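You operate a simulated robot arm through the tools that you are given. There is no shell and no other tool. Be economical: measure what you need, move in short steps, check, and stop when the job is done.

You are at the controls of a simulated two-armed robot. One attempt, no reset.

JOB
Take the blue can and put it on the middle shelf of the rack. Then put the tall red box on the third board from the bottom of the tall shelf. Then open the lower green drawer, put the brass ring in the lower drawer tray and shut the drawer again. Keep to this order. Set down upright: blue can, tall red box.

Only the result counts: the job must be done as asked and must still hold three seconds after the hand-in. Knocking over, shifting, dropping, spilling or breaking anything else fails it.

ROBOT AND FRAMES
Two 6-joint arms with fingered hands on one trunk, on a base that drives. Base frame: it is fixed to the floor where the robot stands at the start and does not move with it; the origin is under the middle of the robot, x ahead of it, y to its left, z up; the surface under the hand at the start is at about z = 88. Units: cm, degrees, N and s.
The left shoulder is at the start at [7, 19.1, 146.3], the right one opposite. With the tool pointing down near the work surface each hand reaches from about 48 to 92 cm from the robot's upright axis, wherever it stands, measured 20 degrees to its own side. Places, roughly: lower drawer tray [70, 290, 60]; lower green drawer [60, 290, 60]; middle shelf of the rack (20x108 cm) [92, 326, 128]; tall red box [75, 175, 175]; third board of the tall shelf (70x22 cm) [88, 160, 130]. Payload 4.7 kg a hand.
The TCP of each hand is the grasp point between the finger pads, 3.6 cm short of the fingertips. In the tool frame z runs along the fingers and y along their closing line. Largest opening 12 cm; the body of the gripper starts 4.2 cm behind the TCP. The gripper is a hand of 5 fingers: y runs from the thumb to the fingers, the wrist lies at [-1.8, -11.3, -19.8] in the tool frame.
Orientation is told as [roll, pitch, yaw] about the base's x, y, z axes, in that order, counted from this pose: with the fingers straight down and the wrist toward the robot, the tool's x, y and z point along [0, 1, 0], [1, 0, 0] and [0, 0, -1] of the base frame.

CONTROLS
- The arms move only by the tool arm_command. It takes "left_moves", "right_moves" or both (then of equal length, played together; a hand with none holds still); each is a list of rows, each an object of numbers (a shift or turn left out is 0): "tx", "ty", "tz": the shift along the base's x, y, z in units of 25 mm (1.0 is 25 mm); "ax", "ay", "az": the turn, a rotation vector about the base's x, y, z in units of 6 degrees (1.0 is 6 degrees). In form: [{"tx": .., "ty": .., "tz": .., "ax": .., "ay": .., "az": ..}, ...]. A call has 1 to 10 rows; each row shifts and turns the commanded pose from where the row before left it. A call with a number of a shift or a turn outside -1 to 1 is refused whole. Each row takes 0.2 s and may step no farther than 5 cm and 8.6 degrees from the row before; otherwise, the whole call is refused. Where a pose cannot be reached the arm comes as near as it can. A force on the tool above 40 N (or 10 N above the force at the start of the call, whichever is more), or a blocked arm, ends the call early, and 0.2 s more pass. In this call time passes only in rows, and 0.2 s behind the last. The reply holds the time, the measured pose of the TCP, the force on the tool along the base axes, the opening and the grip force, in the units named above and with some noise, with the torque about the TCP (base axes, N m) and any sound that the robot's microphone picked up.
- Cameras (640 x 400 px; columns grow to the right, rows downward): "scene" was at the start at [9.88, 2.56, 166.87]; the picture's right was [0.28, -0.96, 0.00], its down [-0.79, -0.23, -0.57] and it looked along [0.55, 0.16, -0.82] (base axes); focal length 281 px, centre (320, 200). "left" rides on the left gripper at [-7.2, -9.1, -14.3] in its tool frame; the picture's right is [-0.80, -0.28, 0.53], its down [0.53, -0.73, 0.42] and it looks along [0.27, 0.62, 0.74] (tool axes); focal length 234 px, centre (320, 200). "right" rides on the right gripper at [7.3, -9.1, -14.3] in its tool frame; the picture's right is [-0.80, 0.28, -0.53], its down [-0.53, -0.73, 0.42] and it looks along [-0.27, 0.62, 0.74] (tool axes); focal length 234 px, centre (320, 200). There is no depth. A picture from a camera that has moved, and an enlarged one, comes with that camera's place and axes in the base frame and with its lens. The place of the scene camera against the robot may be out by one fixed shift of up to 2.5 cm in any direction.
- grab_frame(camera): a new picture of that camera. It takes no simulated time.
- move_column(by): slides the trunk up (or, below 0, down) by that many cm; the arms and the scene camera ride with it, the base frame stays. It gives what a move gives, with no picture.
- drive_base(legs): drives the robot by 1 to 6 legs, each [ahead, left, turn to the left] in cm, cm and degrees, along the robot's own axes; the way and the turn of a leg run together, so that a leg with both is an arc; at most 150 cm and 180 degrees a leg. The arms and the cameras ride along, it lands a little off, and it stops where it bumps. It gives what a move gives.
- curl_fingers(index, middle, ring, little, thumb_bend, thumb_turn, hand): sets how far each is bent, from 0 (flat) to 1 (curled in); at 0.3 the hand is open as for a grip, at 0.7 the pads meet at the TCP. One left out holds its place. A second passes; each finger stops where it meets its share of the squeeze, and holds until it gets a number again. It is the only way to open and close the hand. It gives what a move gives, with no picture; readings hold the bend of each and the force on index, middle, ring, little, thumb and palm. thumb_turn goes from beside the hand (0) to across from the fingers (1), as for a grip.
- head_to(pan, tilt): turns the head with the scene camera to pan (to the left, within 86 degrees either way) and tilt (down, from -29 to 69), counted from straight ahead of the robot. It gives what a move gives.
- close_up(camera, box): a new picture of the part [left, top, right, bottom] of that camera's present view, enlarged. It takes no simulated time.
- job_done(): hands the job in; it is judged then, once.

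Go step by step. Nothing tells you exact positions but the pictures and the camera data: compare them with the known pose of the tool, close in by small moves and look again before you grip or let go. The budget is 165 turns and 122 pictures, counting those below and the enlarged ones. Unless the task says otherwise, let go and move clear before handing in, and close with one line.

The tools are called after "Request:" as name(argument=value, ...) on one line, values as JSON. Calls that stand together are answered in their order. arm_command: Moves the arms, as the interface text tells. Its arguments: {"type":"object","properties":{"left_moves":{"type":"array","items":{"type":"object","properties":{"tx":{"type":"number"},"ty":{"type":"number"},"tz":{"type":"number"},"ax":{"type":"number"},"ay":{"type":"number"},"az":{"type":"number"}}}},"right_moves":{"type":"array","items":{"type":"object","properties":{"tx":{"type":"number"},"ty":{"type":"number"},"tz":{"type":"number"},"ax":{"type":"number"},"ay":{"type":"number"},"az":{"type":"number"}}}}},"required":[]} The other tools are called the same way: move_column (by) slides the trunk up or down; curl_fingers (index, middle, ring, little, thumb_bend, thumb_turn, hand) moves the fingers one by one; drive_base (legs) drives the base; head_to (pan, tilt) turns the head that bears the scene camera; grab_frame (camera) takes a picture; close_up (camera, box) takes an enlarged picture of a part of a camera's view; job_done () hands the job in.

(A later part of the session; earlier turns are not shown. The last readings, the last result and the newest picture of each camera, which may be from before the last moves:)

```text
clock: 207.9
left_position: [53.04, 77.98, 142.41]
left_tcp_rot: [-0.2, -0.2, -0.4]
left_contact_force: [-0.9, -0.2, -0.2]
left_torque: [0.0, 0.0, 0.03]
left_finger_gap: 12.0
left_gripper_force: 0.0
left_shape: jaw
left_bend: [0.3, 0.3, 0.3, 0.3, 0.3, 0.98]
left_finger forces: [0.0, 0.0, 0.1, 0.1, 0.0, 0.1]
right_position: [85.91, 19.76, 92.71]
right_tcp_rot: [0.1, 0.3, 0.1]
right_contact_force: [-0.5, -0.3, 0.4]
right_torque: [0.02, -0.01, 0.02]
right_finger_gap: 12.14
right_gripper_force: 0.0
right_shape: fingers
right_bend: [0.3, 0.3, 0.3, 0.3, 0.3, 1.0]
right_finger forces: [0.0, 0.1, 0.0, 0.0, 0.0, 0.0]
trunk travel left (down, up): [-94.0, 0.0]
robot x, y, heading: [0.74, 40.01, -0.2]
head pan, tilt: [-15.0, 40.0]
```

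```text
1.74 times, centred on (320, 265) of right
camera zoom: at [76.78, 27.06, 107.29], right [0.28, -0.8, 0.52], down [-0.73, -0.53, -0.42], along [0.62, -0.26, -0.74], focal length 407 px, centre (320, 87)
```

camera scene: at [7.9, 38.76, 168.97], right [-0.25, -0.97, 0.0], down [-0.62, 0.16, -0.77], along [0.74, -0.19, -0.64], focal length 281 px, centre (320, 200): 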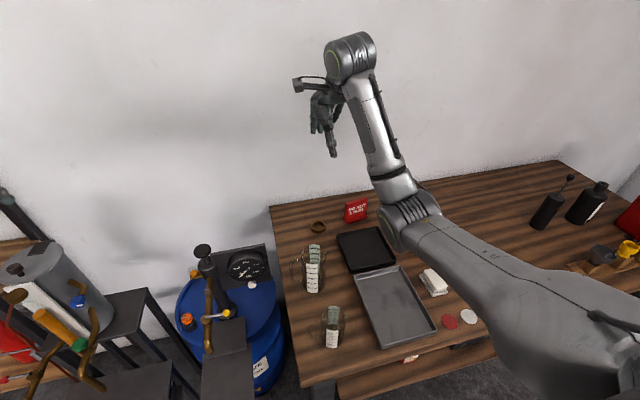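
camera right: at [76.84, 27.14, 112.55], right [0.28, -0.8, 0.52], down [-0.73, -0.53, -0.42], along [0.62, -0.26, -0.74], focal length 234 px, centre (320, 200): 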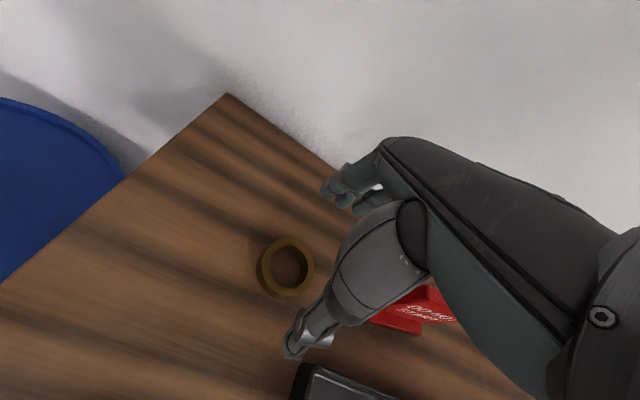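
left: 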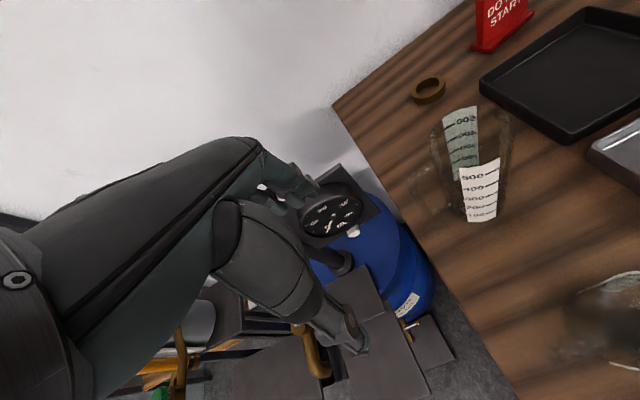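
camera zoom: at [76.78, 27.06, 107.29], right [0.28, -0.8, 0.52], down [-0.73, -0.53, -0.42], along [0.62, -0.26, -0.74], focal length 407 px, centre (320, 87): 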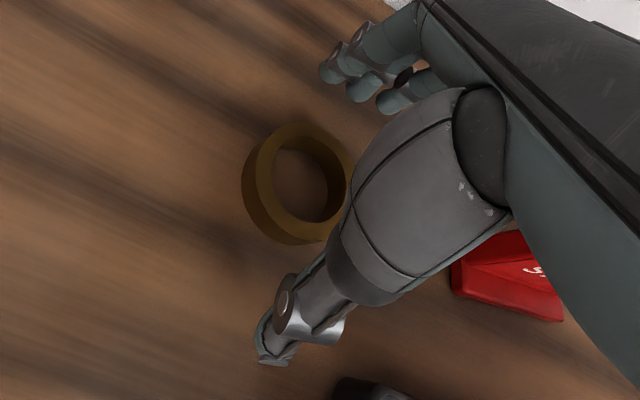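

Ring between thumb and fingers. Closing.

Request:
curl_fingers(hand="right", index=0.46, middle=0.46, ring=0.46, little=0.46, thumb_bend=0.46)

Request:
curl_fingers(hand="right", index=0.7, middle=0.7, ring=0.7, little=0.7, thumb_bend=0.7)

Request:
close_up(camera="right", box=[220, 150, 420, 380])

```text
clock: 208.9
left_position: [53.1, 78.04, 142.4]
left_tcp_rot: [-0.2, 0.0, -0.3]
left_contact_force: [0.1, 0.2, 0.3]
left_torque: [0.01, -0.02, 0.02]
left_finger_gap: 11.97
left_gripper_force: 0.1
left_shape: jaw
left_bend: [0.3, 0.3, 0.3, 0.3, 0.3, 0.98]
left_finger forces: [0.0, 0.0, 0.0, 0.0, 0.0, 0.0]
right_position: [85.84, 19.85, 92.7]
right_tcp_rot: [0.2, 0.3, 0.1]
right_contact_force: [-0.7, -0.3, 0.6]
right_torque: [0.01, 0.0, -0.01]
right_finger_gap: 7.5
right_gripper_force: 0.0
right_shape: fingers
right_bend: [0.46, 0.46, 0.46, 0.46, 0.46, 1.0]
right_finger forces: [0.0, 0.0, 0.1, 0.1, 0.0, 0.0]
trunk travel left (down, up): [-94.0, 0.0]
robot x, y, heading: [0.71, 40.4, -0.3]
head pan, tilt: [-15.0, 40.0]
```

```text
clock: 209.9
left_position: [53.03, 78.05, 142.29]
left_tcp_rot: [-0.4, -0.1, -0.3]
left_contact_force: [-0.1, 0.2, 0.2]
left_torque: [-0.02, 0.0, -0.01]
left_finger_gap: 11.99
left_gripper_force: 0.1
left_shape: jaw
left_bend: [0.3, 0.3, 0.3, 0.3, 0.3, 0.98]
left_finger forces: [0.1, 0.0, 0.0, 0.1, 0.0, 0.0]
right_position: [85.93, 19.88, 92.94]
right_tcp_rot: [0.2, 0.2, 0.1]
right_contact_force: [0.5, -1.2, 2.0]
right_torque: [-0.07, 0.04, 0.02]
right_finger_gap: 5.93
right_gripper_force: 20.3
right_shape: fingers
right_bend: [0.58, 0.61, 0.7, 0.7, 0.5, 1.0]
right_finger forces: [9.2, 9.9, 0.2, 0.0, 20.9, 0.0]
trunk travel left (down, up): [-94.0, 0.0]
robot x, y, heading: [0.46, 40.19, 0.1]
head pan, tilt: [-15.0, 40.0]
```

```text
1.74 times, centred on (320, 265) of right
camera zoom: at [76.78, 27.07, 107.31], right [0.28, -0.8, 0.52], down [-0.73, -0.53, -0.42], along [0.62, -0.26, -0.74], focal length 407 px, centre (320, 87)
```

zoom: 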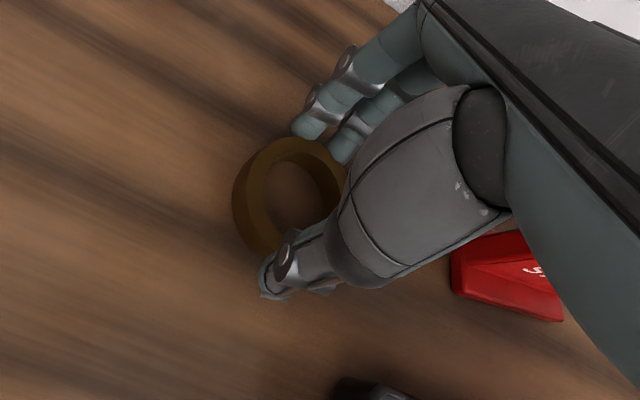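

The ring is gripped at 20 N. Lifting straight up and backing out.

Request:
arm_command(right_moves=[{"tz": 0.4}, {"tz": 0.6}, {"tz": 1}, {"tz": 1}, {"tz": 1}, {"tz": 1}, {"tz": 1}, {"tz": 1}, {"tz": 1}, {"tz": 1}])

Request:
close_up(camera="right", box=[220, 150, 420, 380])

Request:
drive_base(legs=[[-47, 0, 0]])

```text
clock: 212.1
left_position: [53.05, 77.99, 142.34]
left_tcp_rot: [-0.3, -0.1, -0.3]
left_contact_force: [-0.8, 0.1, 0.0]
left_torque: [-0.01, 0.0, -0.02]
left_finger_gap: 11.99
left_gripper_force: 0.1
left_shape: jaw
left_bend: [0.3, 0.3, 0.3, 0.3, 0.3, 0.98]
left_finger forces: [0.1, 0.1, 0.0, 0.0, 0.1, 0.0]
right_position: [85.82, 19.96, 115.32]
right_tcp_rot: [0.2, 0.2, 0.1]
right_contact_force: [-0.5, 0.2, -1.6]
right_torque: [0.0, -0.03, 0.0]
right_finger_gap: 5.9
right_gripper_force: 19.4
right_shape: fingers
right_bend: [0.58, 0.61, 0.7, 0.7, 0.5, 1.0]
right_finger forces: [9.3, 9.3, 0.1, 0.0, 19.7, 0.1]
trunk travel left (down, up): [-94.0, 0.0]
robot x, y, heading: [0.73, 40.3, -0.2]
head pan, tilt: [-15.0, 40.0]
```

```text
1.74 times, centred on (320, 265) of right
camera zoom: at [76.75, 27.13, 129.89], right [0.28, -0.8, 0.52], down [-0.73, -0.53, -0.42], along [0.62, -0.26, -0.74], focal length 407 px, centre (320, 87)
```

zoom: 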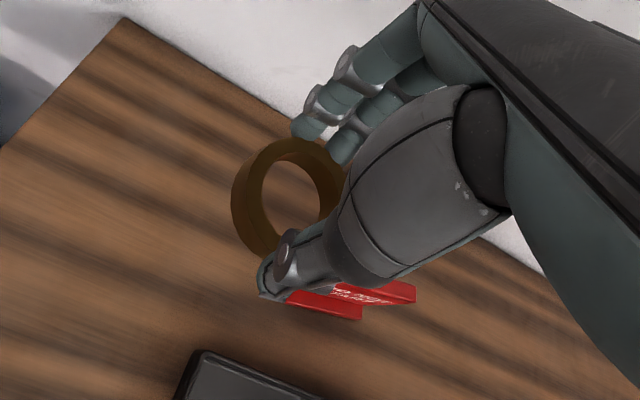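

```text
clock: 214.9
left_position: [6.35, 77.99, 142.24]
left_tcp_rot: [-0.2, 0.0, -0.3]
left_contact_force: [0.8, 0.7, 0.0]
left_torque: [0.02, 0.04, 0.01]
left_finger_gap: 11.98
left_gripper_force: 0.0
left_shape: jaw
left_bend: [0.3, 0.3, 0.3, 0.3, 0.3, 0.98]
left_finger forces: [0.0, 0.0, 0.0, 0.0, 0.0, 0.0]
right_position: [38.94, 19.87, 115.18]
right_tcp_rot: [0.2, 0.5, 0.0]
right_contact_force: [0.2, -0.6, -2.0]
right_torque: [-0.02, 0.0, 0.01]
right_finger_gap: 5.88
right_gripper_force: 19.3
right_shape: fingers
right_bend: [0.58, 0.61, 0.7, 0.7, 0.5, 1.0]
right_finger forces: [9.4, 9.4, 0.0, 0.0, 19.7, 0.1]
trunk travel left (down, up): [-94.0, 0.0]
robot x, y, heading: [-46.33, 40.35, -0.3]
head pan, tilt: [-15.0, 40.0]
```

The ring is held. I'll open the drawer with the left hand, so I'll turn it to point forward with the thumb below, and raise the right hand with the ring so it stays well above the bin cabinet later.

Request:
arm_command(left_moves=[{"ay": -1, "tx": 0.3}, {"ay": -1, "tx": 0.3}, {"ay": -1, "tx": 0.3}, {"ay": -1, "tx": 0.3}, {"ay": -1, "tx": 0.3}, {"ay": -1, "tx": 0.3}, {"ay": -1}, {"ay": -1}, {"ay": -1}, {"ay": -1}], right_moves=[{"tz": 1, "tx": -0.5}, {"tz": 1, "tx": -0.5}, {"tz": 1, "tx": -0.5}, {"tz": 1, "tx": -0.5}, {"tz": 1, "tx": -0.5}, {"tz": 1, "tx": -0.5}, {"tz": 1, "tx": -0.5}, {"tz": 1}, {"tz": 1}, {"tz": 1}])

Request:
arm_command(left_moves=[{"ay": -1}, {"ay": -1}, {"ay": -1}, {"ay": -1}, {"ay": -1}], right_moves=[{"tz": 1}, {"tz": 1}, {"tz": 1}, {"tz": 1}, {"tz": 1}])

```text
clock: 217.2
left_position: [11.61, 78.65, 142.43]
left_tcp_rot: [0.4, -60.2, -0.8]
left_contact_force: [-0.5, 0.4, 0.5]
left_torque: [-0.01, 0.01, 0.0]
left_finger_gap: 12.0
left_gripper_force: 0.2
left_shape: jaw
left_bend: [0.3, 0.3, 0.3, 0.3, 0.3, 0.98]
left_finger forces: [0.0, 0.0, 0.0, 0.0, 0.1, 0.0]
left hand out of reach, approached as far as the arm can: row 7, 8
right_position: [31.04, 19.78, 140.13]
right_tcp_rot: [0.3, 0.2, 0.0]
right_contact_force: [0.2, -0.1, -1.7]
right_torque: [-0.01, -0.05, 0.03]
right_finger_gap: 5.88
right_gripper_force: 19.2
right_shape: fingers
right_bend: [0.58, 0.61, 0.7, 0.7, 0.5, 1.0]
right_finger forces: [9.6, 9.4, 0.0, 0.0, 18.8, 0.1]
right hand out of reach, approached as far as the arm can: row 10
trunk travel left (down, up): [-94.0, 0.0]
robot x, y, heading: [-46.55, 40.29, -0.5]
head pan, tilt: [-15.0, 40.0]
```

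```text
clock: 218.3
left_position: [11.73, 78.63, 142.33]
left_tcp_rot: [104.2, -89.6, -104.7]
left_contact_force: [-0.3, 0.6, -0.2]
left_torque: [-0.03, -0.02, 0.01]
left_finger_gap: 11.98
left_gripper_force: 0.1
left_shape: jaw
left_bend: [0.3, 0.3, 0.3, 0.3, 0.3, 0.98]
left_finger forces: [0.0, 0.0, 0.0, 0.0, 0.0, 0.0]
right_position: [33.81, 19.46, 151.86]
right_tcp_rot: [0.2, 0.3, 0.0]
right_contact_force: [0.0, 0.0, -1.0]
right_torque: [0.02, -0.02, -0.03]
right_finger_gap: 5.84
right_gripper_force: 18.5
right_shape: fingers
right_bend: [0.58, 0.61, 0.7, 0.7, 0.5, 1.0]
right_finger forces: [9.6, 9.4, 0.0, 0.1, 18.5, 0.0]
right hand out of reach, approached as far as the arm can: row 1, 2, 3, 4, 5
trunk travel left (down, up): [-94.0, 0.0]
robot x, y, heading: [-46.53, 40.39, -0.0]
head pan, tilt: [-15.0, 40.0]
```

Left hand points forward. Driving to the drawers and lowering.

Request:
drive_base(legs=[[0, 150, 0], [0, 62, 0]])

Request:
move_column(by=-40)

Request:
arm_command(left_moves=[{"tz": -1}, {"tz": -1}, {"tz": -1}, {"tz": -1}, {"tz": -1}, {"tz": -1}, {"tz": -1}, {"tz": -1}, {"tz": -1}, {"tz": -1}])

Request:
move_column(by=-15)

Request:
head_to(pan=20, tilt=30)

Request:
grab_frame(camera="scene")

Request:
grab_frame(camera="left")

```text
clock: 228.8
left_position: [12.86, 288.96, 142.35]
left_tcp_rot: [96.3, -89.7, -96.9]
left_contact_force: [0.1, -0.7, -0.6]
left_torque: [0.01, 0.04, 0.0]
left_finger_gap: 12.0
left_gripper_force: 0.0
left_shape: jaw
left_bend: [0.3, 0.3, 0.3, 0.3, 0.3, 0.98]
left_finger forces: [0.0, 0.0, 0.0, 0.0, 0.0, 0.0]
right_position: [34.75, 229.49, 151.79]
right_tcp_rot: [0.3, 0.2, -0.4]
right_contact_force: [0.1, 0.0, -1.9]
right_torque: [0.02, -0.03, -0.01]
right_finger_gap: 5.86
right_gripper_force: 18.5
right_shape: fingers
right_bend: [0.58, 0.62, 0.7, 0.7, 0.5, 1.0]
right_finger forces: [9.6, 9.4, 0.1, 0.0, 18.3, 0.0]
trunk travel left (down, up): [-94.0, 0.0]
robot x, y, heading: [-44.96, 251.27, -0.7]
head pan, tilt: [-15.0, 40.0]
```

```text
clock: 232.6
left_position: [12.88, 288.95, 102.43]
left_tcp_rot: [98.4, -89.6, -99.2]
left_contact_force: [0.0, 0.3, -0.1]
left_torque: [0.01, 0.02, 0.02]
left_finger_gap: 12.01
left_gripper_force: 0.1
left_shape: jaw
left_bend: [0.3, 0.3, 0.3, 0.3, 0.3, 0.98]
left_finger forces: [0.0, 0.1, 0.0, 0.0, 0.1, 0.0]
right_position: [34.79, 229.57, 111.95]
right_tcp_rot: [0.2, 0.2, -0.3]
right_contact_force: [0.1, 0.1, -1.2]
right_torque: [-0.01, -0.02, 0.0]
right_finger_gap: 5.84
right_gripper_force: 18.5
right_shape: fingers
right_bend: [0.58, 0.62, 0.7, 0.7, 0.5, 1.0]
right_finger forces: [9.5, 9.4, 0.0, 0.0, 18.4, 0.0]
trunk travel left (down, up): [-54.0, 40.0]
robot x, y, heading: [-45.38, 251.2, -0.7]
head pan, tilt: [-15.0, 40.0]
```

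```text
clock: 234.8
left_position: [12.8, 289.08, 78.58]
left_tcp_rot: [48.4, -89.7, -48.4]
left_contact_force: [0.4, -0.5, -0.5]
left_torque: [-0.01, -0.02, -0.01]
left_finger_gap: 12.0
left_gripper_force: 0.1
left_shape: jaw
left_bend: [0.3, 0.3, 0.3, 0.3, 0.3, 0.98]
left_finger forces: [0.0, 0.0, 0.0, 0.1, 0.0, 0.1]
left hand out of reach, approached as far as the arm can: row 10
right_position: [34.69, 229.74, 111.86]
right_tcp_rot: [0.2, 0.2, -0.4]
right_contact_force: [-0.5, 0.1, -1.6]
right_torque: [0.03, 0.0, -0.02]
right_finger_gap: 5.86
right_gripper_force: 18.8
right_shape: fingers
right_bend: [0.58, 0.62, 0.7, 0.7, 0.5, 1.0]
right_finger forces: [9.6, 9.4, 0.1, 0.0, 18.3, 0.0]
trunk travel left (down, up): [-54.0, 40.0]
robot x, y, heading: [-45.56, 251.24, -0.4]
head pan, tilt: [-15.0, 40.0]
```

```text
clock: 236.6
left_position: [12.88, 289.14, 63.78]
left_tcp_rot: [48.8, -89.6, -48.6]
left_contact_force: [-0.4, 1.3, 0.7]
left_torque: [0.01, 0.05, -0.04]
left_finger_gap: 12.0
left_gripper_force: 0.1
left_shape: jaw
left_bend: [0.3, 0.3, 0.3, 0.3, 0.3, 0.98]
left_finger forces: [0.0, 0.1, 0.0, 0.1, 0.1, 0.0]
right_position: [34.61, 229.64, 96.88]
right_tcp_rot: [0.1, 0.1, -0.2]
right_contact_force: [-0.1, 0.9, -1.1]
right_torque: [-0.02, -0.04, 0.02]
right_finger_gap: 5.89
right_gripper_force: 18.4
right_shape: fingers
right_bend: [0.58, 0.62, 0.7, 0.7, 0.5, 1.0]
right_finger forces: [9.6, 9.4, 0.0, 0.1, 18.3, 0.1]
trunk travel left (down, up): [-39.0, 55.0]
robot x, y, heading: [-45.29, 251.26, -0.4]
head pan, tilt: [-15.0, 40.0]
```

```text
clock: 237.6
left_position: [12.93, 289.18, 63.59]
left_tcp_rot: [46.4, -89.5, -46.1]
left_contact_force: [-0.5, -0.3, 0.1]
left_torque: [0.01, 0.0, -0.02]
left_finger_gap: 11.98
left_gripper_force: 0.0
left_shape: jaw
left_bend: [0.3, 0.3, 0.3, 0.3, 0.3, 0.98]
left_finger forces: [0.0, 0.1, 0.0, 0.1, 0.1, 0.0]
right_position: [34.68, 229.6, 96.88]
right_tcp_rot: [0.2, 0.3, -0.3]
right_contact_force: [0.3, 0.9, -1.8]
right_torque: [0.0, -0.02, 0.02]
right_finger_gap: 5.82
right_gripper_force: 18.1
right_shape: fingers
right_bend: [0.58, 0.62, 0.7, 0.7, 0.5, 1.0]
right_finger forces: [9.6, 9.4, 0.0, 0.1, 18.4, 0.0]
trunk travel left (down, up): [-39.0, 55.0]
robot x, y, heading: [-45.51, 250.92, -0.8]
head pan, tilt: [20.0, 30.0]
```

```text
21 pictures are left
camera scene: at [-33.87, 254.65, 115.5], right [0.33, -0.94, 0.0], down [-0.47, -0.17, -0.87], along [0.82, 0.29, -0.5], focal length 281 px, centre (320, 200)
```

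scene: 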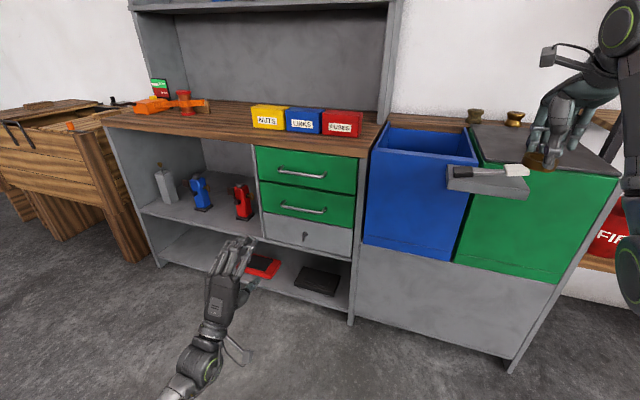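

```text
20 pictures are left
camera left: at [-1.54, 281.87, 54.6], right [0.53, -0.8, -0.29], down [0.42, 0.54, -0.73], along [0.74, 0.26, 0.62], focal length 234 px, centre (320, 200)
```

left: 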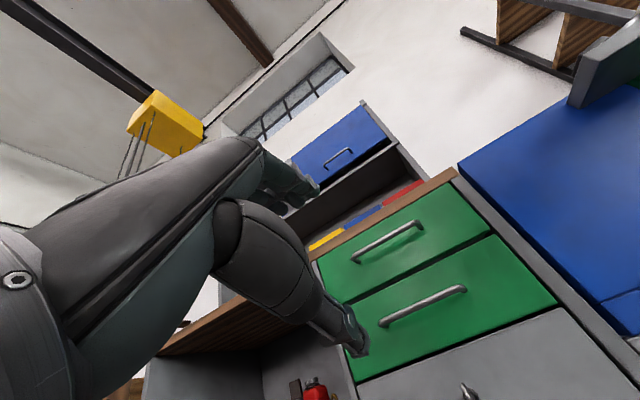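

Handle bar: around x 46, y 281–296, z 61.2. I'll tuck the ring hand back and higher, lower the left hand to the bar and preshape it.

Request:
arm_command(right_moves=[{"tx": -1, "tz": 0.6}, {"tx": -1, "tz": 0.6}, {"tx": -1, "tz": 0.6}, {"tx": -1, "tz": 0.6}, {"tx": -1, "tz": 0.6}, {"tx": -1, "tz": 0.6}, {"tx": -1, "tz": 0.6}, {"tx": -1, "tz": 0.6}])

Request:
move_column(by=-2.3)

Request:
curl_fingers(hand="left", index=0.42, middle=0.42, ring=0.42, little=0.42, thumb_bend=0.42, thumb_turn=1)

Request:
drive_base(legs=[[25, 0, 0.6]])

Request:
grab_frame(camera="left")

Request:
grab_frame(camera="scene")

```text
clock: 239.4
left_position: [12.88, 289.06, 63.73]
left_tcp_rot: [48.6, -89.5, -48.6]
left_contact_force: [0.4, -0.4, 0.2]
left_torque: [0.01, -0.01, -0.02]
left_finger_gap: 11.98
left_gripper_force: 0.1
left_shape: jaw
left_bend: [0.3, 0.3, 0.3, 0.3, 0.3, 0.98]
left_finger forces: [0.1, 0.0, 0.0, 0.1, 0.1, 0.0]
right_position: [34.62, 228.66, 107.73]
right_tcp_rot: [0.2, 0.3, -0.5]
right_contact_force: [-0.2, -0.8, -0.9]
right_torque: [0.0, -0.01, 0.02]
right_finger_gap: 5.86
right_gripper_force: 19.2
right_shape: fingers
right_bend: [0.58, 0.62, 0.7, 0.7, 0.5, 1.0]
right_finger forces: [9.6, 9.4, 0.0, 0.0, 18.1, 0.0]
right hand out of reach, approached as far as the arm can: row 1, 2, 3, 4, 5, 6, 7, 8
trunk travel left (down, up): [-39.0, 55.0]
robot x, y, heading: [-45.21, 250.87, -0.9]
head pan, tilt: [20.0, 30.0]
```

```text
clock: 240.1
left_position: [12.79, 289.16, 61.43]
left_tcp_rot: [49.9, -89.5, -49.9]
left_contact_force: [-0.3, 0.0, -0.3]
left_torque: [-0.01, 0.01, -0.01]
left_finger_gap: 12.0
left_gripper_force: 0.0
left_shape: jaw
left_bend: [0.3, 0.3, 0.3, 0.3, 0.3, 0.98]
left_finger forces: [0.1, 0.0, 0.0, 0.0, 0.0, 0.0]
right_position: [34.4, 228.72, 105.46]
right_tcp_rot: [0.3, 0.2, -0.3]
right_contact_force: [-0.7, -0.7, -0.7]
right_torque: [-0.05, -0.01, 0.01]
right_finger_gap: 5.84
right_gripper_force: 19.2
right_shape: fingers
right_bend: [0.58, 0.62, 0.7, 0.7, 0.5, 1.0]
right_finger forces: [9.7, 9.4, 0.0, 0.0, 18.1, 0.0]
trunk travel left (down, up): [-36.7, 57.3]
robot x, y, heading: [-45.08, 251.49, -0.8]
head pan, tilt: [20.0, 30.0]
```

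```text
clock: 241.1
left_position: [12.89, 289.13, 61.43]
left_tcp_rot: [46.4, -89.6, -46.1]
left_contact_force: [-0.2, -0.4, -0.4]
left_torque: [0.01, 0.01, -0.03]
left_finger_gap: 8.77
left_gripper_force: 0.0
left_shape: fingers
left_bend: [0.42, 0.42, 0.42, 0.42, 0.42, 0.99]
left_finger forces: [0.1, 0.0, 0.1, 0.0, 0.0, 0.0]
right_position: [34.54, 228.72, 105.32]
right_tcp_rot: [0.3, 0.2, -0.3]
right_contact_force: [-0.5, 0.0, -1.2]
right_torque: [-0.04, -0.02, 0.04]
right_finger_gap: 5.88
right_gripper_force: 18.3
right_shape: fingers
right_bend: [0.58, 0.62, 0.7, 0.7, 0.5, 1.0]
right_finger forces: [9.6, 9.4, 0.0, 0.1, 18.1, 0.0]
trunk travel left (down, up): [-36.7, 57.3]
robot x, y, heading: [-45.24, 250.99, -0.5]
head pan, tilt: [20.0, 30.0]
```

```text
clock: 242.9
left_position: [37.53, 289.42, 61.19]
left_tcp_rot: [41.5, -89.6, -40.8]
left_contact_force: [-0.1, 0.5, 0.0]
left_torque: [-0.01, -0.02, 0.0]
left_finger_gap: 8.76
left_gripper_force: 0.0
left_shape: fingers
left_bend: [0.42, 0.42, 0.42, 0.42, 0.42, 0.99]
left_finger forces: [0.0, 0.0, 0.1, 0.0, 0.1, 0.1]
right_position: [59.91, 229.36, 105.34]
right_tcp_rot: [0.1, 0.3, 0.2]
right_contact_force: [0.2, -0.5, -1.2]
right_torque: [0.02, 0.02, 0.01]
right_finger_gap: 5.83
right_gripper_force: 18.6
right_shape: fingers
right_bend: [0.58, 0.62, 0.7, 0.7, 0.5, 1.0]
right_finger forces: [9.7, 9.4, 0.0, 0.0, 18.1, 0.1]
trunk travel left (down, up): [-36.7, 57.3]
robot x, y, heading: [-20.24, 250.97, 0.2]
head pan, tilt: [20.0, 30.0]
```

```text
19 pictures are left
camera left: at [23.17, 282.17, 52.26], right [0.53, -0.8, -0.29], down [0.41, 0.54, -0.73], along [0.74, 0.27, 0.62], focal length 234 px, centre (320, 200)
```

left: 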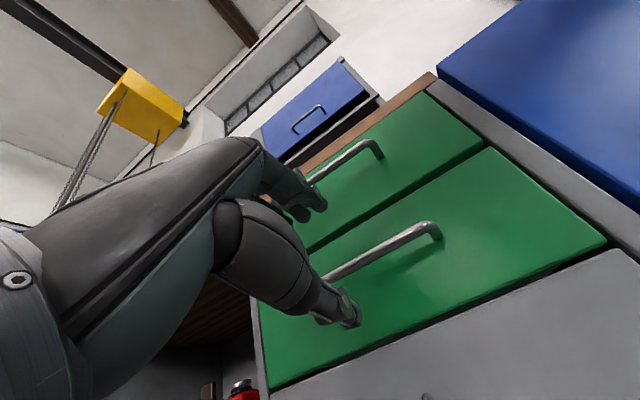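

```text
18 pictures are left
camera scene: at [-8.85, 254.66, 113.19], right [0.34, -0.94, 0.0], down [-0.47, -0.17, -0.87], along [0.81, 0.3, -0.5], focal length 281 px, centre (320, 200)
```

scene: 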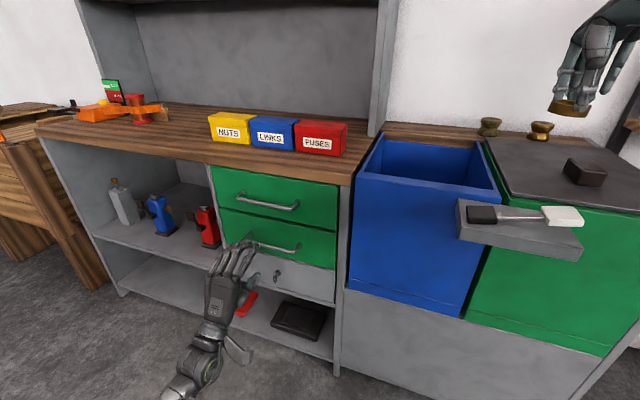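

The bar is at the hand's height. Moving in 7 cm and closing.

Request:
drive_base(legs=[[7, 0, 0]])

Request:
curl_fingers(hand="left", index=0.7, middle=0.7, ring=0.7, little=0.7, thumb_bend=0.7)

Request:
grab_frame(camera="left")

```text
clock: 243.9
left_position: [44.56, 289.56, 61.28]
left_tcp_rot: [39.8, -89.5, -39.1]
left_contact_force: [0.7, -0.3, -0.8]
left_torque: [0.03, -0.02, 0.01]
left_finger_gap: 8.76
left_gripper_force: 0.0
left_shape: fingers
left_bend: [0.42, 0.42, 0.42, 0.42, 0.42, 0.99]
left_finger forces: [0.0, 0.0, 0.0, 0.0, 0.0, 0.0]
right_position: [66.92, 229.29, 105.19]
right_tcp_rot: [0.3, 0.3, 0.3]
right_contact_force: [0.1, 0.0, -1.9]
right_torque: [0.01, 0.04, 0.01]
right_finger_gap: 5.83
right_gripper_force: 18.4
right_shape: fingers
right_bend: [0.58, 0.62, 0.7, 0.7, 0.5, 1.0]
right_finger forces: [9.7, 9.5, 0.1, 0.0, 18.0, 0.0]
trunk travel left (down, up): [-36.7, 57.3]
robot x, y, heading: [-13.17, 250.9, -0.1]
head pan, tilt: [20.0, 30.0]
```

```text
clock: 244.9
left_position: [44.32, 289.45, 61.28]
left_tcp_rot: [58.0, -89.6, -57.4]
left_contact_force: [1.2, 1.9, 6.9]
left_torque: [0.1, -0.14, 0.03]
left_finger_gap: 0.96
left_gripper_force: 5.0
left_shape: fingers
left_bend: [0.68, 0.68, 0.68, 0.7, 0.68, 1.0]
left_finger forces: [2.4, 2.1, 3.1, 0.0, 1.5, 0.0]
right_position: [66.82, 229.35, 105.35]
right_tcp_rot: [0.2, 0.3, 0.2]
right_contact_force: [1.2, -0.4, -1.5]
right_torque: [0.0, -0.03, -0.01]
right_finger_gap: 5.84
right_gripper_force: 18.8
right_shape: fingers
right_bend: [0.58, 0.62, 0.7, 0.7, 0.5, 1.0]
right_finger forces: [9.6, 9.6, 0.1, 0.0, 18.0, 0.0]
trunk travel left (down, up): [-36.7, 57.3]
robot x, y, heading: [-13.23, 250.93, 0.1]
head pan, tilt: [20.0, 30.0]
```

```text
17 pictures are left
camera left: at [30.12, 282.16, 52.36], right [0.53, -0.8, -0.29], down [0.42, 0.54, -0.73], along [0.74, 0.27, 0.62], focal length 234 px, centre (320, 200)
```

left: 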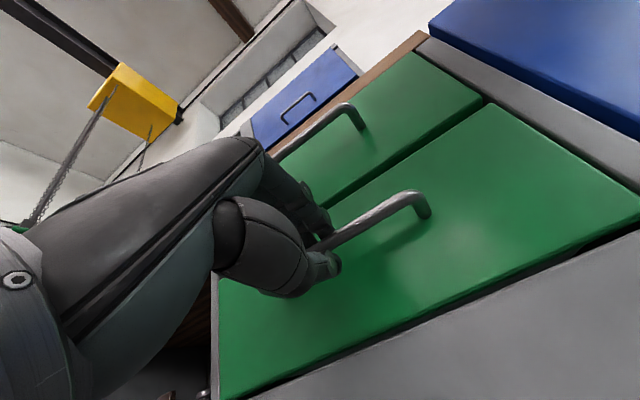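

The bar is in the hand. Squeezing a bit more to hook it, then pulling by driving back.

Request:
curl_fingers(hand="left", index=0.85, middle=0.85, ring=0.85, little=0.8, thumb_bend=0.8)

Request:
drive_base(legs=[[-8, 0, 0]])

Request:
grab_frame(camera="scene")

```text
clock: 245.9
left_position: [44.51, 289.52, 61.61]
left_tcp_rot: [67.5, -89.5, -66.8]
left_contact_force: [-0.7, 1.0, 16.0]
left_torque: [0.49, -0.01, 0.34]
left_finger_gap: 0.0
left_gripper_force: 21.4
left_shape: fingers
left_bend: [0.76, 0.78, 0.78, 0.81, 0.73, 1.0]
left_finger forces: [0.0, 12.9, 11.4, 17.1, 0.0, 0.1]
right_position: [66.7, 229.33, 105.46]
right_tcp_rot: [0.3, 0.2, 0.3]
right_contact_force: [0.8, 0.3, -1.8]
right_torque: [0.01, -0.03, 0.04]
right_finger_gap: 5.8
right_gripper_force: 18.2
right_shape: fingers
right_bend: [0.58, 0.62, 0.7, 0.7, 0.5, 1.0]
right_finger forces: [9.6, 9.6, 0.0, 0.0, 18.0, 0.0]
trunk travel left (down, up): [-36.7, 57.3]
robot x, y, heading: [-13.44, 251.0, 0.0]
head pan, tilt: [20.0, 30.0]
```

```text
clock: 247.0
left_position: [36.27, 289.54, 61.44]
left_tcp_rot: [61.2, -89.7, -60.4]
left_contact_force: [1.2, -5.1, 12.3]
left_torque: [0.4, 0.02, 0.17]
left_finger_gap: 0.0
left_gripper_force: 19.7
left_shape: fingers
left_bend: [0.77, 0.78, 0.78, 0.81, 0.73, 1.0]
left_finger forces: [0.0, 12.4, 11.9, 14.3, 0.0, 0.0]
right_position: [58.54, 229.21, 105.42]
right_tcp_rot: [0.3, 0.2, 0.1]
right_contact_force: [-0.8, -0.4, -1.0]
right_torque: [0.01, -0.03, 0.0]
right_finger_gap: 5.86
right_gripper_force: 17.9
right_shape: fingers
right_bend: [0.58, 0.62, 0.7, 0.7, 0.5, 1.0]
right_finger forces: [9.6, 9.4, 0.1, 0.0, 18.0, 0.1]
trunk travel left (down, up): [-36.7, 57.3]
robot x, y, heading: [-21.74, 250.83, 0.1]
head pan, tilt: [20.0, 30.0]
```

```text
16 pictures are left
camera scene: at [-10.14, 254.57, 113.24], right [0.34, -0.94, 0.0], down [-0.47, -0.17, -0.87], along [0.81, 0.3, -0.5], focal length 281 px, centre (320, 200)
```

scene: 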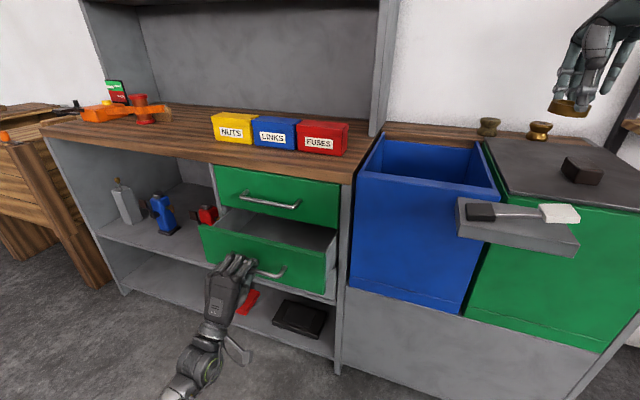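

The drawer opens. Pulling further.

Request:
drive_base(legs=[[-13, 0, 0]])

Request:
grab_frame(camera="scene")

```text
clock: 248.3
left_position: [23.35, 289.54, 61.6]
left_tcp_rot: [67.0, -89.6, -66.2]
left_contact_force: [1.6, -5.0, 12.2]
left_torque: [0.36, 0.01, 0.18]
left_finger_gap: 0.0
left_gripper_force: 20.0
left_shape: fingers
left_bend: [0.77, 0.78, 0.78, 0.81, 0.73, 1.0]
left_finger forces: [0.1, 13.0, 12.6, 15.1, 0.1, 0.1]
right_position: [45.62, 229.42, 105.53]
right_tcp_rot: [0.2, 0.3, 0.2]
right_contact_force: [-0.8, -0.5, -2.0]
right_torque: [0.0, -0.01, -0.04]
right_finger_gap: 5.85
right_gripper_force: 18.4
right_shape: fingers
right_bend: [0.58, 0.62, 0.7, 0.7, 0.5, 1.0]
right_finger forces: [9.7, 9.5, 0.0, 0.0, 17.9, 0.0]
trunk travel left (down, up): [-36.7, 57.3]
robot x, y, heading: [-34.25, 251.13, 0.3]
head pan, tilt: [20.0, 30.0]
```

```text
15 pictures are left
camera scene: at [-23.22, 254.57, 113.24], right [0.34, -0.94, 0.0], down [-0.47, -0.17, -0.87], along [0.81, 0.3, -0.5], focal length 281 px, centre (320, 200)
```

scene: 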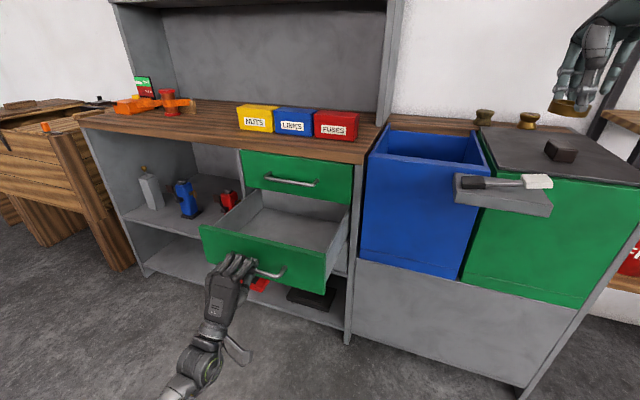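

The drawer is open by 21 cm. Releasing the handle, backing off, then shifting left so the right hand can reach the tray.

Request:
curl_fingers(hand="left", index=0.36, middle=0.36, ring=0.36, little=0.36, thumb_bend=0.36)

Request:
drive_base(legs=[[-15, 0, 0]])

Request:
grab_frame(camera="scene")

```text
clock: 249.3
left_position: [23.31, 289.68, 61.39]
left_tcp_rot: [50.6, -89.6, -50.0]
left_contact_force: [0.1, 0.9, 0.4]
left_torque: [0.03, -0.01, 0.01]
left_finger_gap: 10.42
left_gripper_force: 0.2
left_shape: fingers
left_bend: [0.36, 0.36, 0.36, 0.36, 0.36, 0.98]
left_finger forces: [0.0, 0.1, 0.0, 0.0, 0.1, 0.0]
right_position: [45.66, 229.54, 105.41]
right_tcp_rot: [0.2, 0.4, 0.3]
right_contact_force: [-0.3, 0.4, -1.2]
right_torque: [0.03, -0.02, -0.04]
right_finger_gap: 5.82
right_gripper_force: 18.2
right_shape: fingers
right_bend: [0.58, 0.62, 0.7, 0.7, 0.5, 1.0]
right_finger forces: [9.6, 9.5, 0.0, 0.0, 17.8, 0.1]
trunk travel left (down, up): [-36.7, 57.3]
robot x, y, heading: [-34.47, 250.91, 0.3]
head pan, tilt: [20.0, 30.0]
```

```text
clock: 250.7
left_position: [8.29, 289.43, 61.49]
left_tcp_rot: [58.9, -89.7, -58.2]
left_contact_force: [-0.3, 0.1, 0.3]
left_torque: [0.02, 0.0, 0.01]
left_finger_gap: 10.43
left_gripper_force: 0.1
left_shape: fingers
left_bend: [0.36, 0.36, 0.36, 0.36, 0.36, 0.98]
left_finger forces: [0.0, 0.0, 0.0, 0.0, 0.1, 0.1]
right_position: [30.44, 229.4, 105.43]
right_tcp_rot: [0.2, 0.1, 0.3]
right_contact_force: [-0.2, -0.5, -0.8]
right_torque: [0.01, -0.07, 0.02]
right_finger_gap: 5.83
right_gripper_force: 18.4
right_shape: fingers
right_bend: [0.58, 0.62, 0.7, 0.7, 0.5, 1.0]
right_finger forces: [9.6, 9.4, 0.0, 0.0, 17.8, 0.0]
trunk travel left (down, up): [-36.7, 57.3]
robot x, y, heading: [-49.76, 251.09, -0.3]
head pan, tilt: [20.0, 30.0]
```

```text
14 pictures are left
camera scene: at [-38.2, 254.64, 113.22], right [0.34, -0.94, 0.0], down [-0.47, -0.17, -0.87], along [0.81, 0.3, -0.5], focal length 281 px, centre (320, 200)
```

scene: 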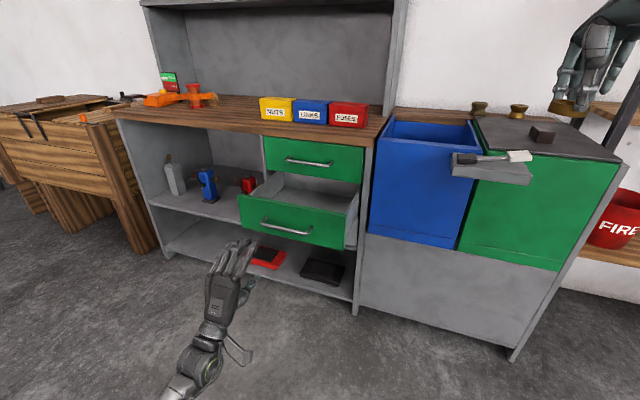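

Drawer stays open. Moving left so the right hand is over the tray, then lowering partway.

Request:
drive_base(legs=[[0, 59.3, 0.3], [7, 0, 0]])

Request:
arm_command(right_moves=[{"tz": -1}, {"tz": -1}, {"tz": -1}, {"tz": -1}, {"tz": -1}, {"tz": -1}, {"tz": -1}, {"tz": -1}])

Request:
grab_frame(camera="right")

```text
clock: 254.6
left_position: [15.04, 348.89, 61.31]
left_tcp_rot: [44.9, -89.6, -43.9]
left_contact_force: [1.2, 0.7, -0.9]
left_torque: [0.0, -0.03, 0.01]
left_finger_gap: 10.44
left_gripper_force: 0.1
left_shape: fingers
left_bend: [0.36, 0.36, 0.36, 0.36, 0.36, 0.98]
left_finger forces: [0.0, 0.0, 0.0, 0.0, 0.0, 0.0]
right_position: [37.78, 289.04, 105.22]
right_tcp_rot: [0.2, 0.3, 0.6]
right_contact_force: [0.5, -1.9, -3.0]
right_torque: [-0.01, -0.02, 0.03]
right_finger_gap: 5.83
right_gripper_force: 18.2
right_shape: fingers
right_bend: [0.58, 0.62, 0.7, 0.7, 0.5, 1.0]
right_finger forces: [9.7, 9.3, 0.0, 0.0, 17.6, 0.1]
trunk travel left (down, up): [-36.7, 57.3]
robot x, y, heading: [-42.9, 310.45, 0.2]
head pan, tilt: [20.0, 30.0]
```

```text
clock: 256.4
left_position: [15.01, 348.96, 61.34]
left_tcp_rot: [50.4, -89.6, -49.5]
left_contact_force: [-0.5, 0.5, -0.6]
left_torque: [-0.03, 0.0, 0.02]
left_finger_gap: 10.45
left_gripper_force: 0.0
left_shape: fingers
left_bend: [0.36, 0.36, 0.36, 0.36, 0.36, 0.98]
left_finger forces: [0.0, 0.1, 0.0, 0.0, 0.0, 0.1]
right_position: [37.95, 289.04, 85.33]
right_tcp_rot: [0.2, 0.3, 0.4]
right_contact_force: [0.0, -0.9, -1.1]
right_torque: [0.0, -0.04, 0.01]
right_finger_gap: 5.83
right_gripper_force: 18.3
right_shape: fingers
right_bend: [0.58, 0.62, 0.7, 0.7, 0.5, 1.0]
right_finger forces: [9.6, 9.4, 0.1, 0.0, 17.2, 0.1]
right hand out of reach, approached as far as the arm can: row 2
trunk travel left (down, up): [-36.7, 57.3]
robot x, y, heading: [-42.65, 310.06, 0.3]
head pan, tilt: [20.0, 30.0]
```

```text
13 pictures are left
camera right: at [28.77, 296.16, 99.81], right [0.29, -0.8, 0.52], down [-0.73, -0.54, -0.42], along [0.62, -0.26, -0.74], focal length 234 px, centre (320, 200)
```

right: 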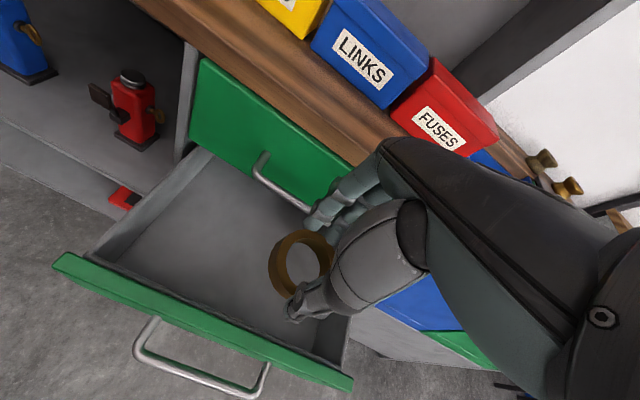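

The ring is centred on the drawer (y 289). The slot between the drawer front (x≈33) and the upper handle (x≈46) is snug, so I'll set x to 38.6 and lower straight down with the column.

Request:
arm_command(right_moves=[{"tx": 0.25}])

Request:
move_column(by=-15)

Request:
grab_frame(camera="right")

```text
clock: 256.8
left_position: [15.01, 349.05, 61.34]
left_tcp_rot: [51.0, -89.6, -50.1]
left_contact_force: [0.8, -0.2, 0.0]
left_torque: [-0.01, 0.01, 0.01]
left_finger_gap: 10.45
left_gripper_force: 0.0
left_shape: fingers
left_bend: [0.36, 0.36, 0.36, 0.36, 0.36, 0.98]
left_finger forces: [0.1, 0.0, 0.0, 0.0, 0.0, 0.1]
right_position: [38.51, 288.97, 85.41]
right_tcp_rot: [0.3, 0.3, 0.5]
right_contact_force: [-0.1, 0.4, -2.0]
right_torque: [0.0, -0.03, -0.03]
right_finger_gap: 5.79
right_gripper_force: 17.8
right_shape: fingers
right_bend: [0.58, 0.62, 0.7, 0.7, 0.5, 1.0]
right_finger forces: [9.6, 9.4, 0.0, 0.1, 17.1, 0.1]
trunk travel left (down, up): [-36.7, 57.3]
robot x, y, heading: [-42.86, 310.13, 0.4]
head pan, tilt: [20.0, 30.0]
```

```text
clock: 258.6
left_position: [15.01, 348.94, 46.35]
left_tcp_rot: [53.5, -89.6, -52.6]
left_contact_force: [0.0, 0.6, -0.3]
left_torque: [-0.02, 0.0, -0.01]
left_finger_gap: 10.43
left_gripper_force: 0.1
left_shape: fingers
left_bend: [0.36, 0.36, 0.36, 0.36, 0.36, 0.98]
left_finger forces: [0.0, 0.0, 0.0, 0.0, 0.0, 0.0]
right_position: [38.51, 289.02, 70.45]
right_tcp_rot: [0.2, 0.3, 0.5]
right_contact_force: [0.0, -0.6, -1.9]
right_torque: [0.04, 0.0, -0.01]
right_finger_gap: 5.81
right_gripper_force: 17.9
right_shape: fingers
right_bend: [0.59, 0.62, 0.7, 0.7, 0.5, 1.0]
right_finger forces: [9.6, 9.3, 0.0, 0.0, 17.1, 0.1]
trunk travel left (down, up): [-21.7, 72.3]
robot x, y, heading: [-42.73, 310.17, 0.4]
head pan, tilt: [20.0, 30.0]
```

```text
12 pictures are left
camera right: at [29.37, 296.17, 84.9], right [0.29, -0.8, 0.52], down [-0.73, -0.54, -0.42], along [0.62, -0.26, -0.74], focal length 234 px, centre (320, 200)
```

right: 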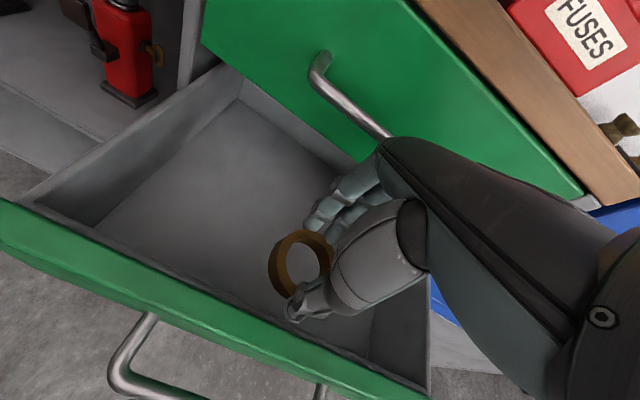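

Request:
move_column(by=-3)

Request:
move_column(by=-2.5)

Request:
grab_frame(camera="right")

```text
clock: 259.2
left_position: [15.22, 348.88, 43.72]
left_tcp_rot: [45.9, -89.6, -44.9]
left_contact_force: [0.4, -0.1, -0.8]
left_torque: [0.02, -0.02, -0.01]
left_finger_gap: 10.44
left_gripper_force: 0.1
left_shape: fingers
left_bend: [0.36, 0.36, 0.36, 0.36, 0.36, 0.98]
left_finger forces: [0.0, 0.0, 0.0, 0.0, 0.0, 0.0]
right_position: [38.74, 288.99, 68.29]
right_tcp_rot: [0.4, -0.3, 0.6]
right_contact_force: [0.5, -0.1, -1.5]
right_torque: [0.04, 0.04, 0.07]
right_finger_gap: 1.37
right_gripper_force: 0.0
right_shape: fingers
right_bend: [0.7, 0.69, 0.7, 0.7, 0.64, 1.0]
right_finger forces: [0.0, 0.0, 0.0, 0.1, 0.1, 0.0]
trunk travel left (down, up): [-19.2, 74.8]
robot x, y, heading: [-42.54, 310.26, 0.1]
head pan, tilt: [20.0, 30.0]
stopped: the force on the tool passed its limit at 53 N (the readings are from after the stop); the commanded pose is now the measured one
```

```text
clock: 259.9
left_position: [15.0, 348.91, 41.35]
left_tcp_rot: [53.9, -89.7, -52.9]
left_contact_force: [0.0, 0.2, 0.5]
left_torque: [0.03, -0.01, 0.0]
left_finger_gap: 10.44
left_gripper_force: 0.0
left_shape: fingers
left_bend: [0.36, 0.36, 0.36, 0.36, 0.36, 0.98]
left_finger forces: [0.0, 0.0, 0.1, 0.0, 0.0, 0.1]
right_position: [38.63, 289.25, 66.26]
right_tcp_rot: [0.2, -0.7, 0.6]
right_contact_force: [0.2, -0.2, -0.6]
right_torque: [0.04, -0.01, 0.01]
right_finger_gap: 1.37
right_gripper_force: 0.0
right_shape: fingers
right_bend: [0.7, 0.69, 0.7, 0.7, 0.64, 1.0]
right_finger forces: [0.0, 0.1, 0.1, 0.0, 0.1, 0.1]
trunk travel left (down, up): [-16.7, 77.3]
robot x, y, heading: [-42.73, 310.11, -0.0]
head pan, tilt: [20.0, 30.0]
```

```text
11 pictures are left
camera right: at [29.17, 296.28, 80.65], right [0.28, -0.8, 0.53], down [-0.72, -0.54, -0.44], along [0.63, -0.26, -0.73], focal length 234 px, centre (320, 200)
```

right: 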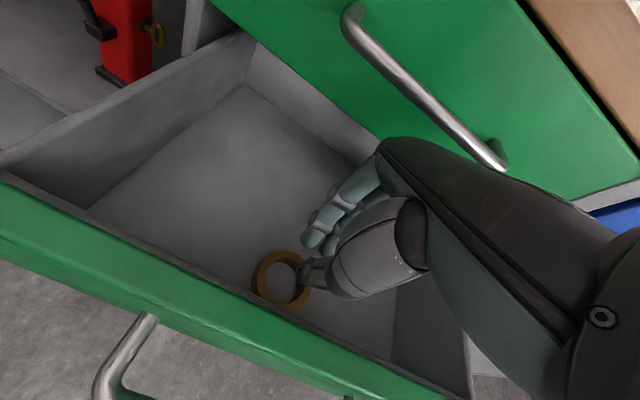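

The tray floor was higher than I reckoned. The ring touched down and slipped free, and it now lies flat in the tray. I'll lift the hand straight up and check.

Request:
move_column(by=14)

Request:
grab_frame(camera="right")

```text
clock: 261.5
left_position: [14.98, 349.0, 55.37]
left_tcp_rot: [49.2, -89.6, -48.2]
left_contact_force: [0.3, 0.1, -1.1]
left_torque: [0.0, -0.01, 0.0]
left_finger_gap: 10.42
left_gripper_force: 0.0
left_shape: fingers
left_bend: [0.36, 0.36, 0.36, 0.36, 0.36, 0.98]
left_finger forces: [0.0, 0.0, 0.1, 0.0, 0.0, 0.1]
right_position: [38.6, 289.07, 80.1]
right_tcp_rot: [0.1, -0.7, 0.6]
right_contact_force: [-0.4, 0.3, -0.7]
right_torque: [0.01, -0.01, 0.03]
right_finger_gap: 1.37
right_gripper_force: 0.1
right_shape: fingers
right_bend: [0.7, 0.69, 0.7, 0.7, 0.64, 1.0]
right_finger forces: [0.0, 0.1, 0.1, 0.0, 0.0, 0.0]
trunk travel left (down, up): [-30.7, 63.3]
robot x, y, heading: [-42.47, 310.2, 0.2]
head pan, tilt: [20.0, 30.0]
```

```text
10 pictures are left
camera right: at [29.21, 296.28, 94.59], right [0.28, -0.8, 0.53], down [-0.72, -0.54, -0.43], along [0.63, -0.26, -0.73], focal length 234 px, centre (320, 200)
```

right: 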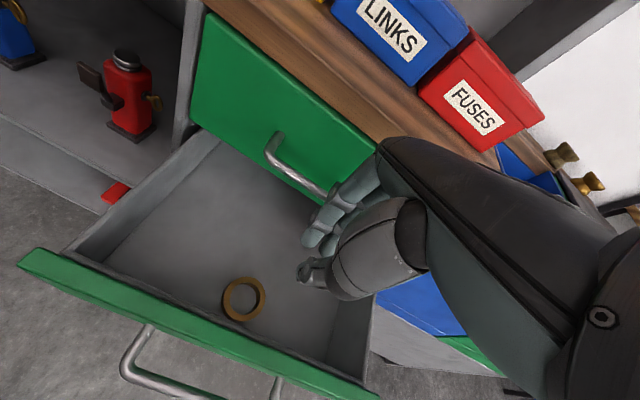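

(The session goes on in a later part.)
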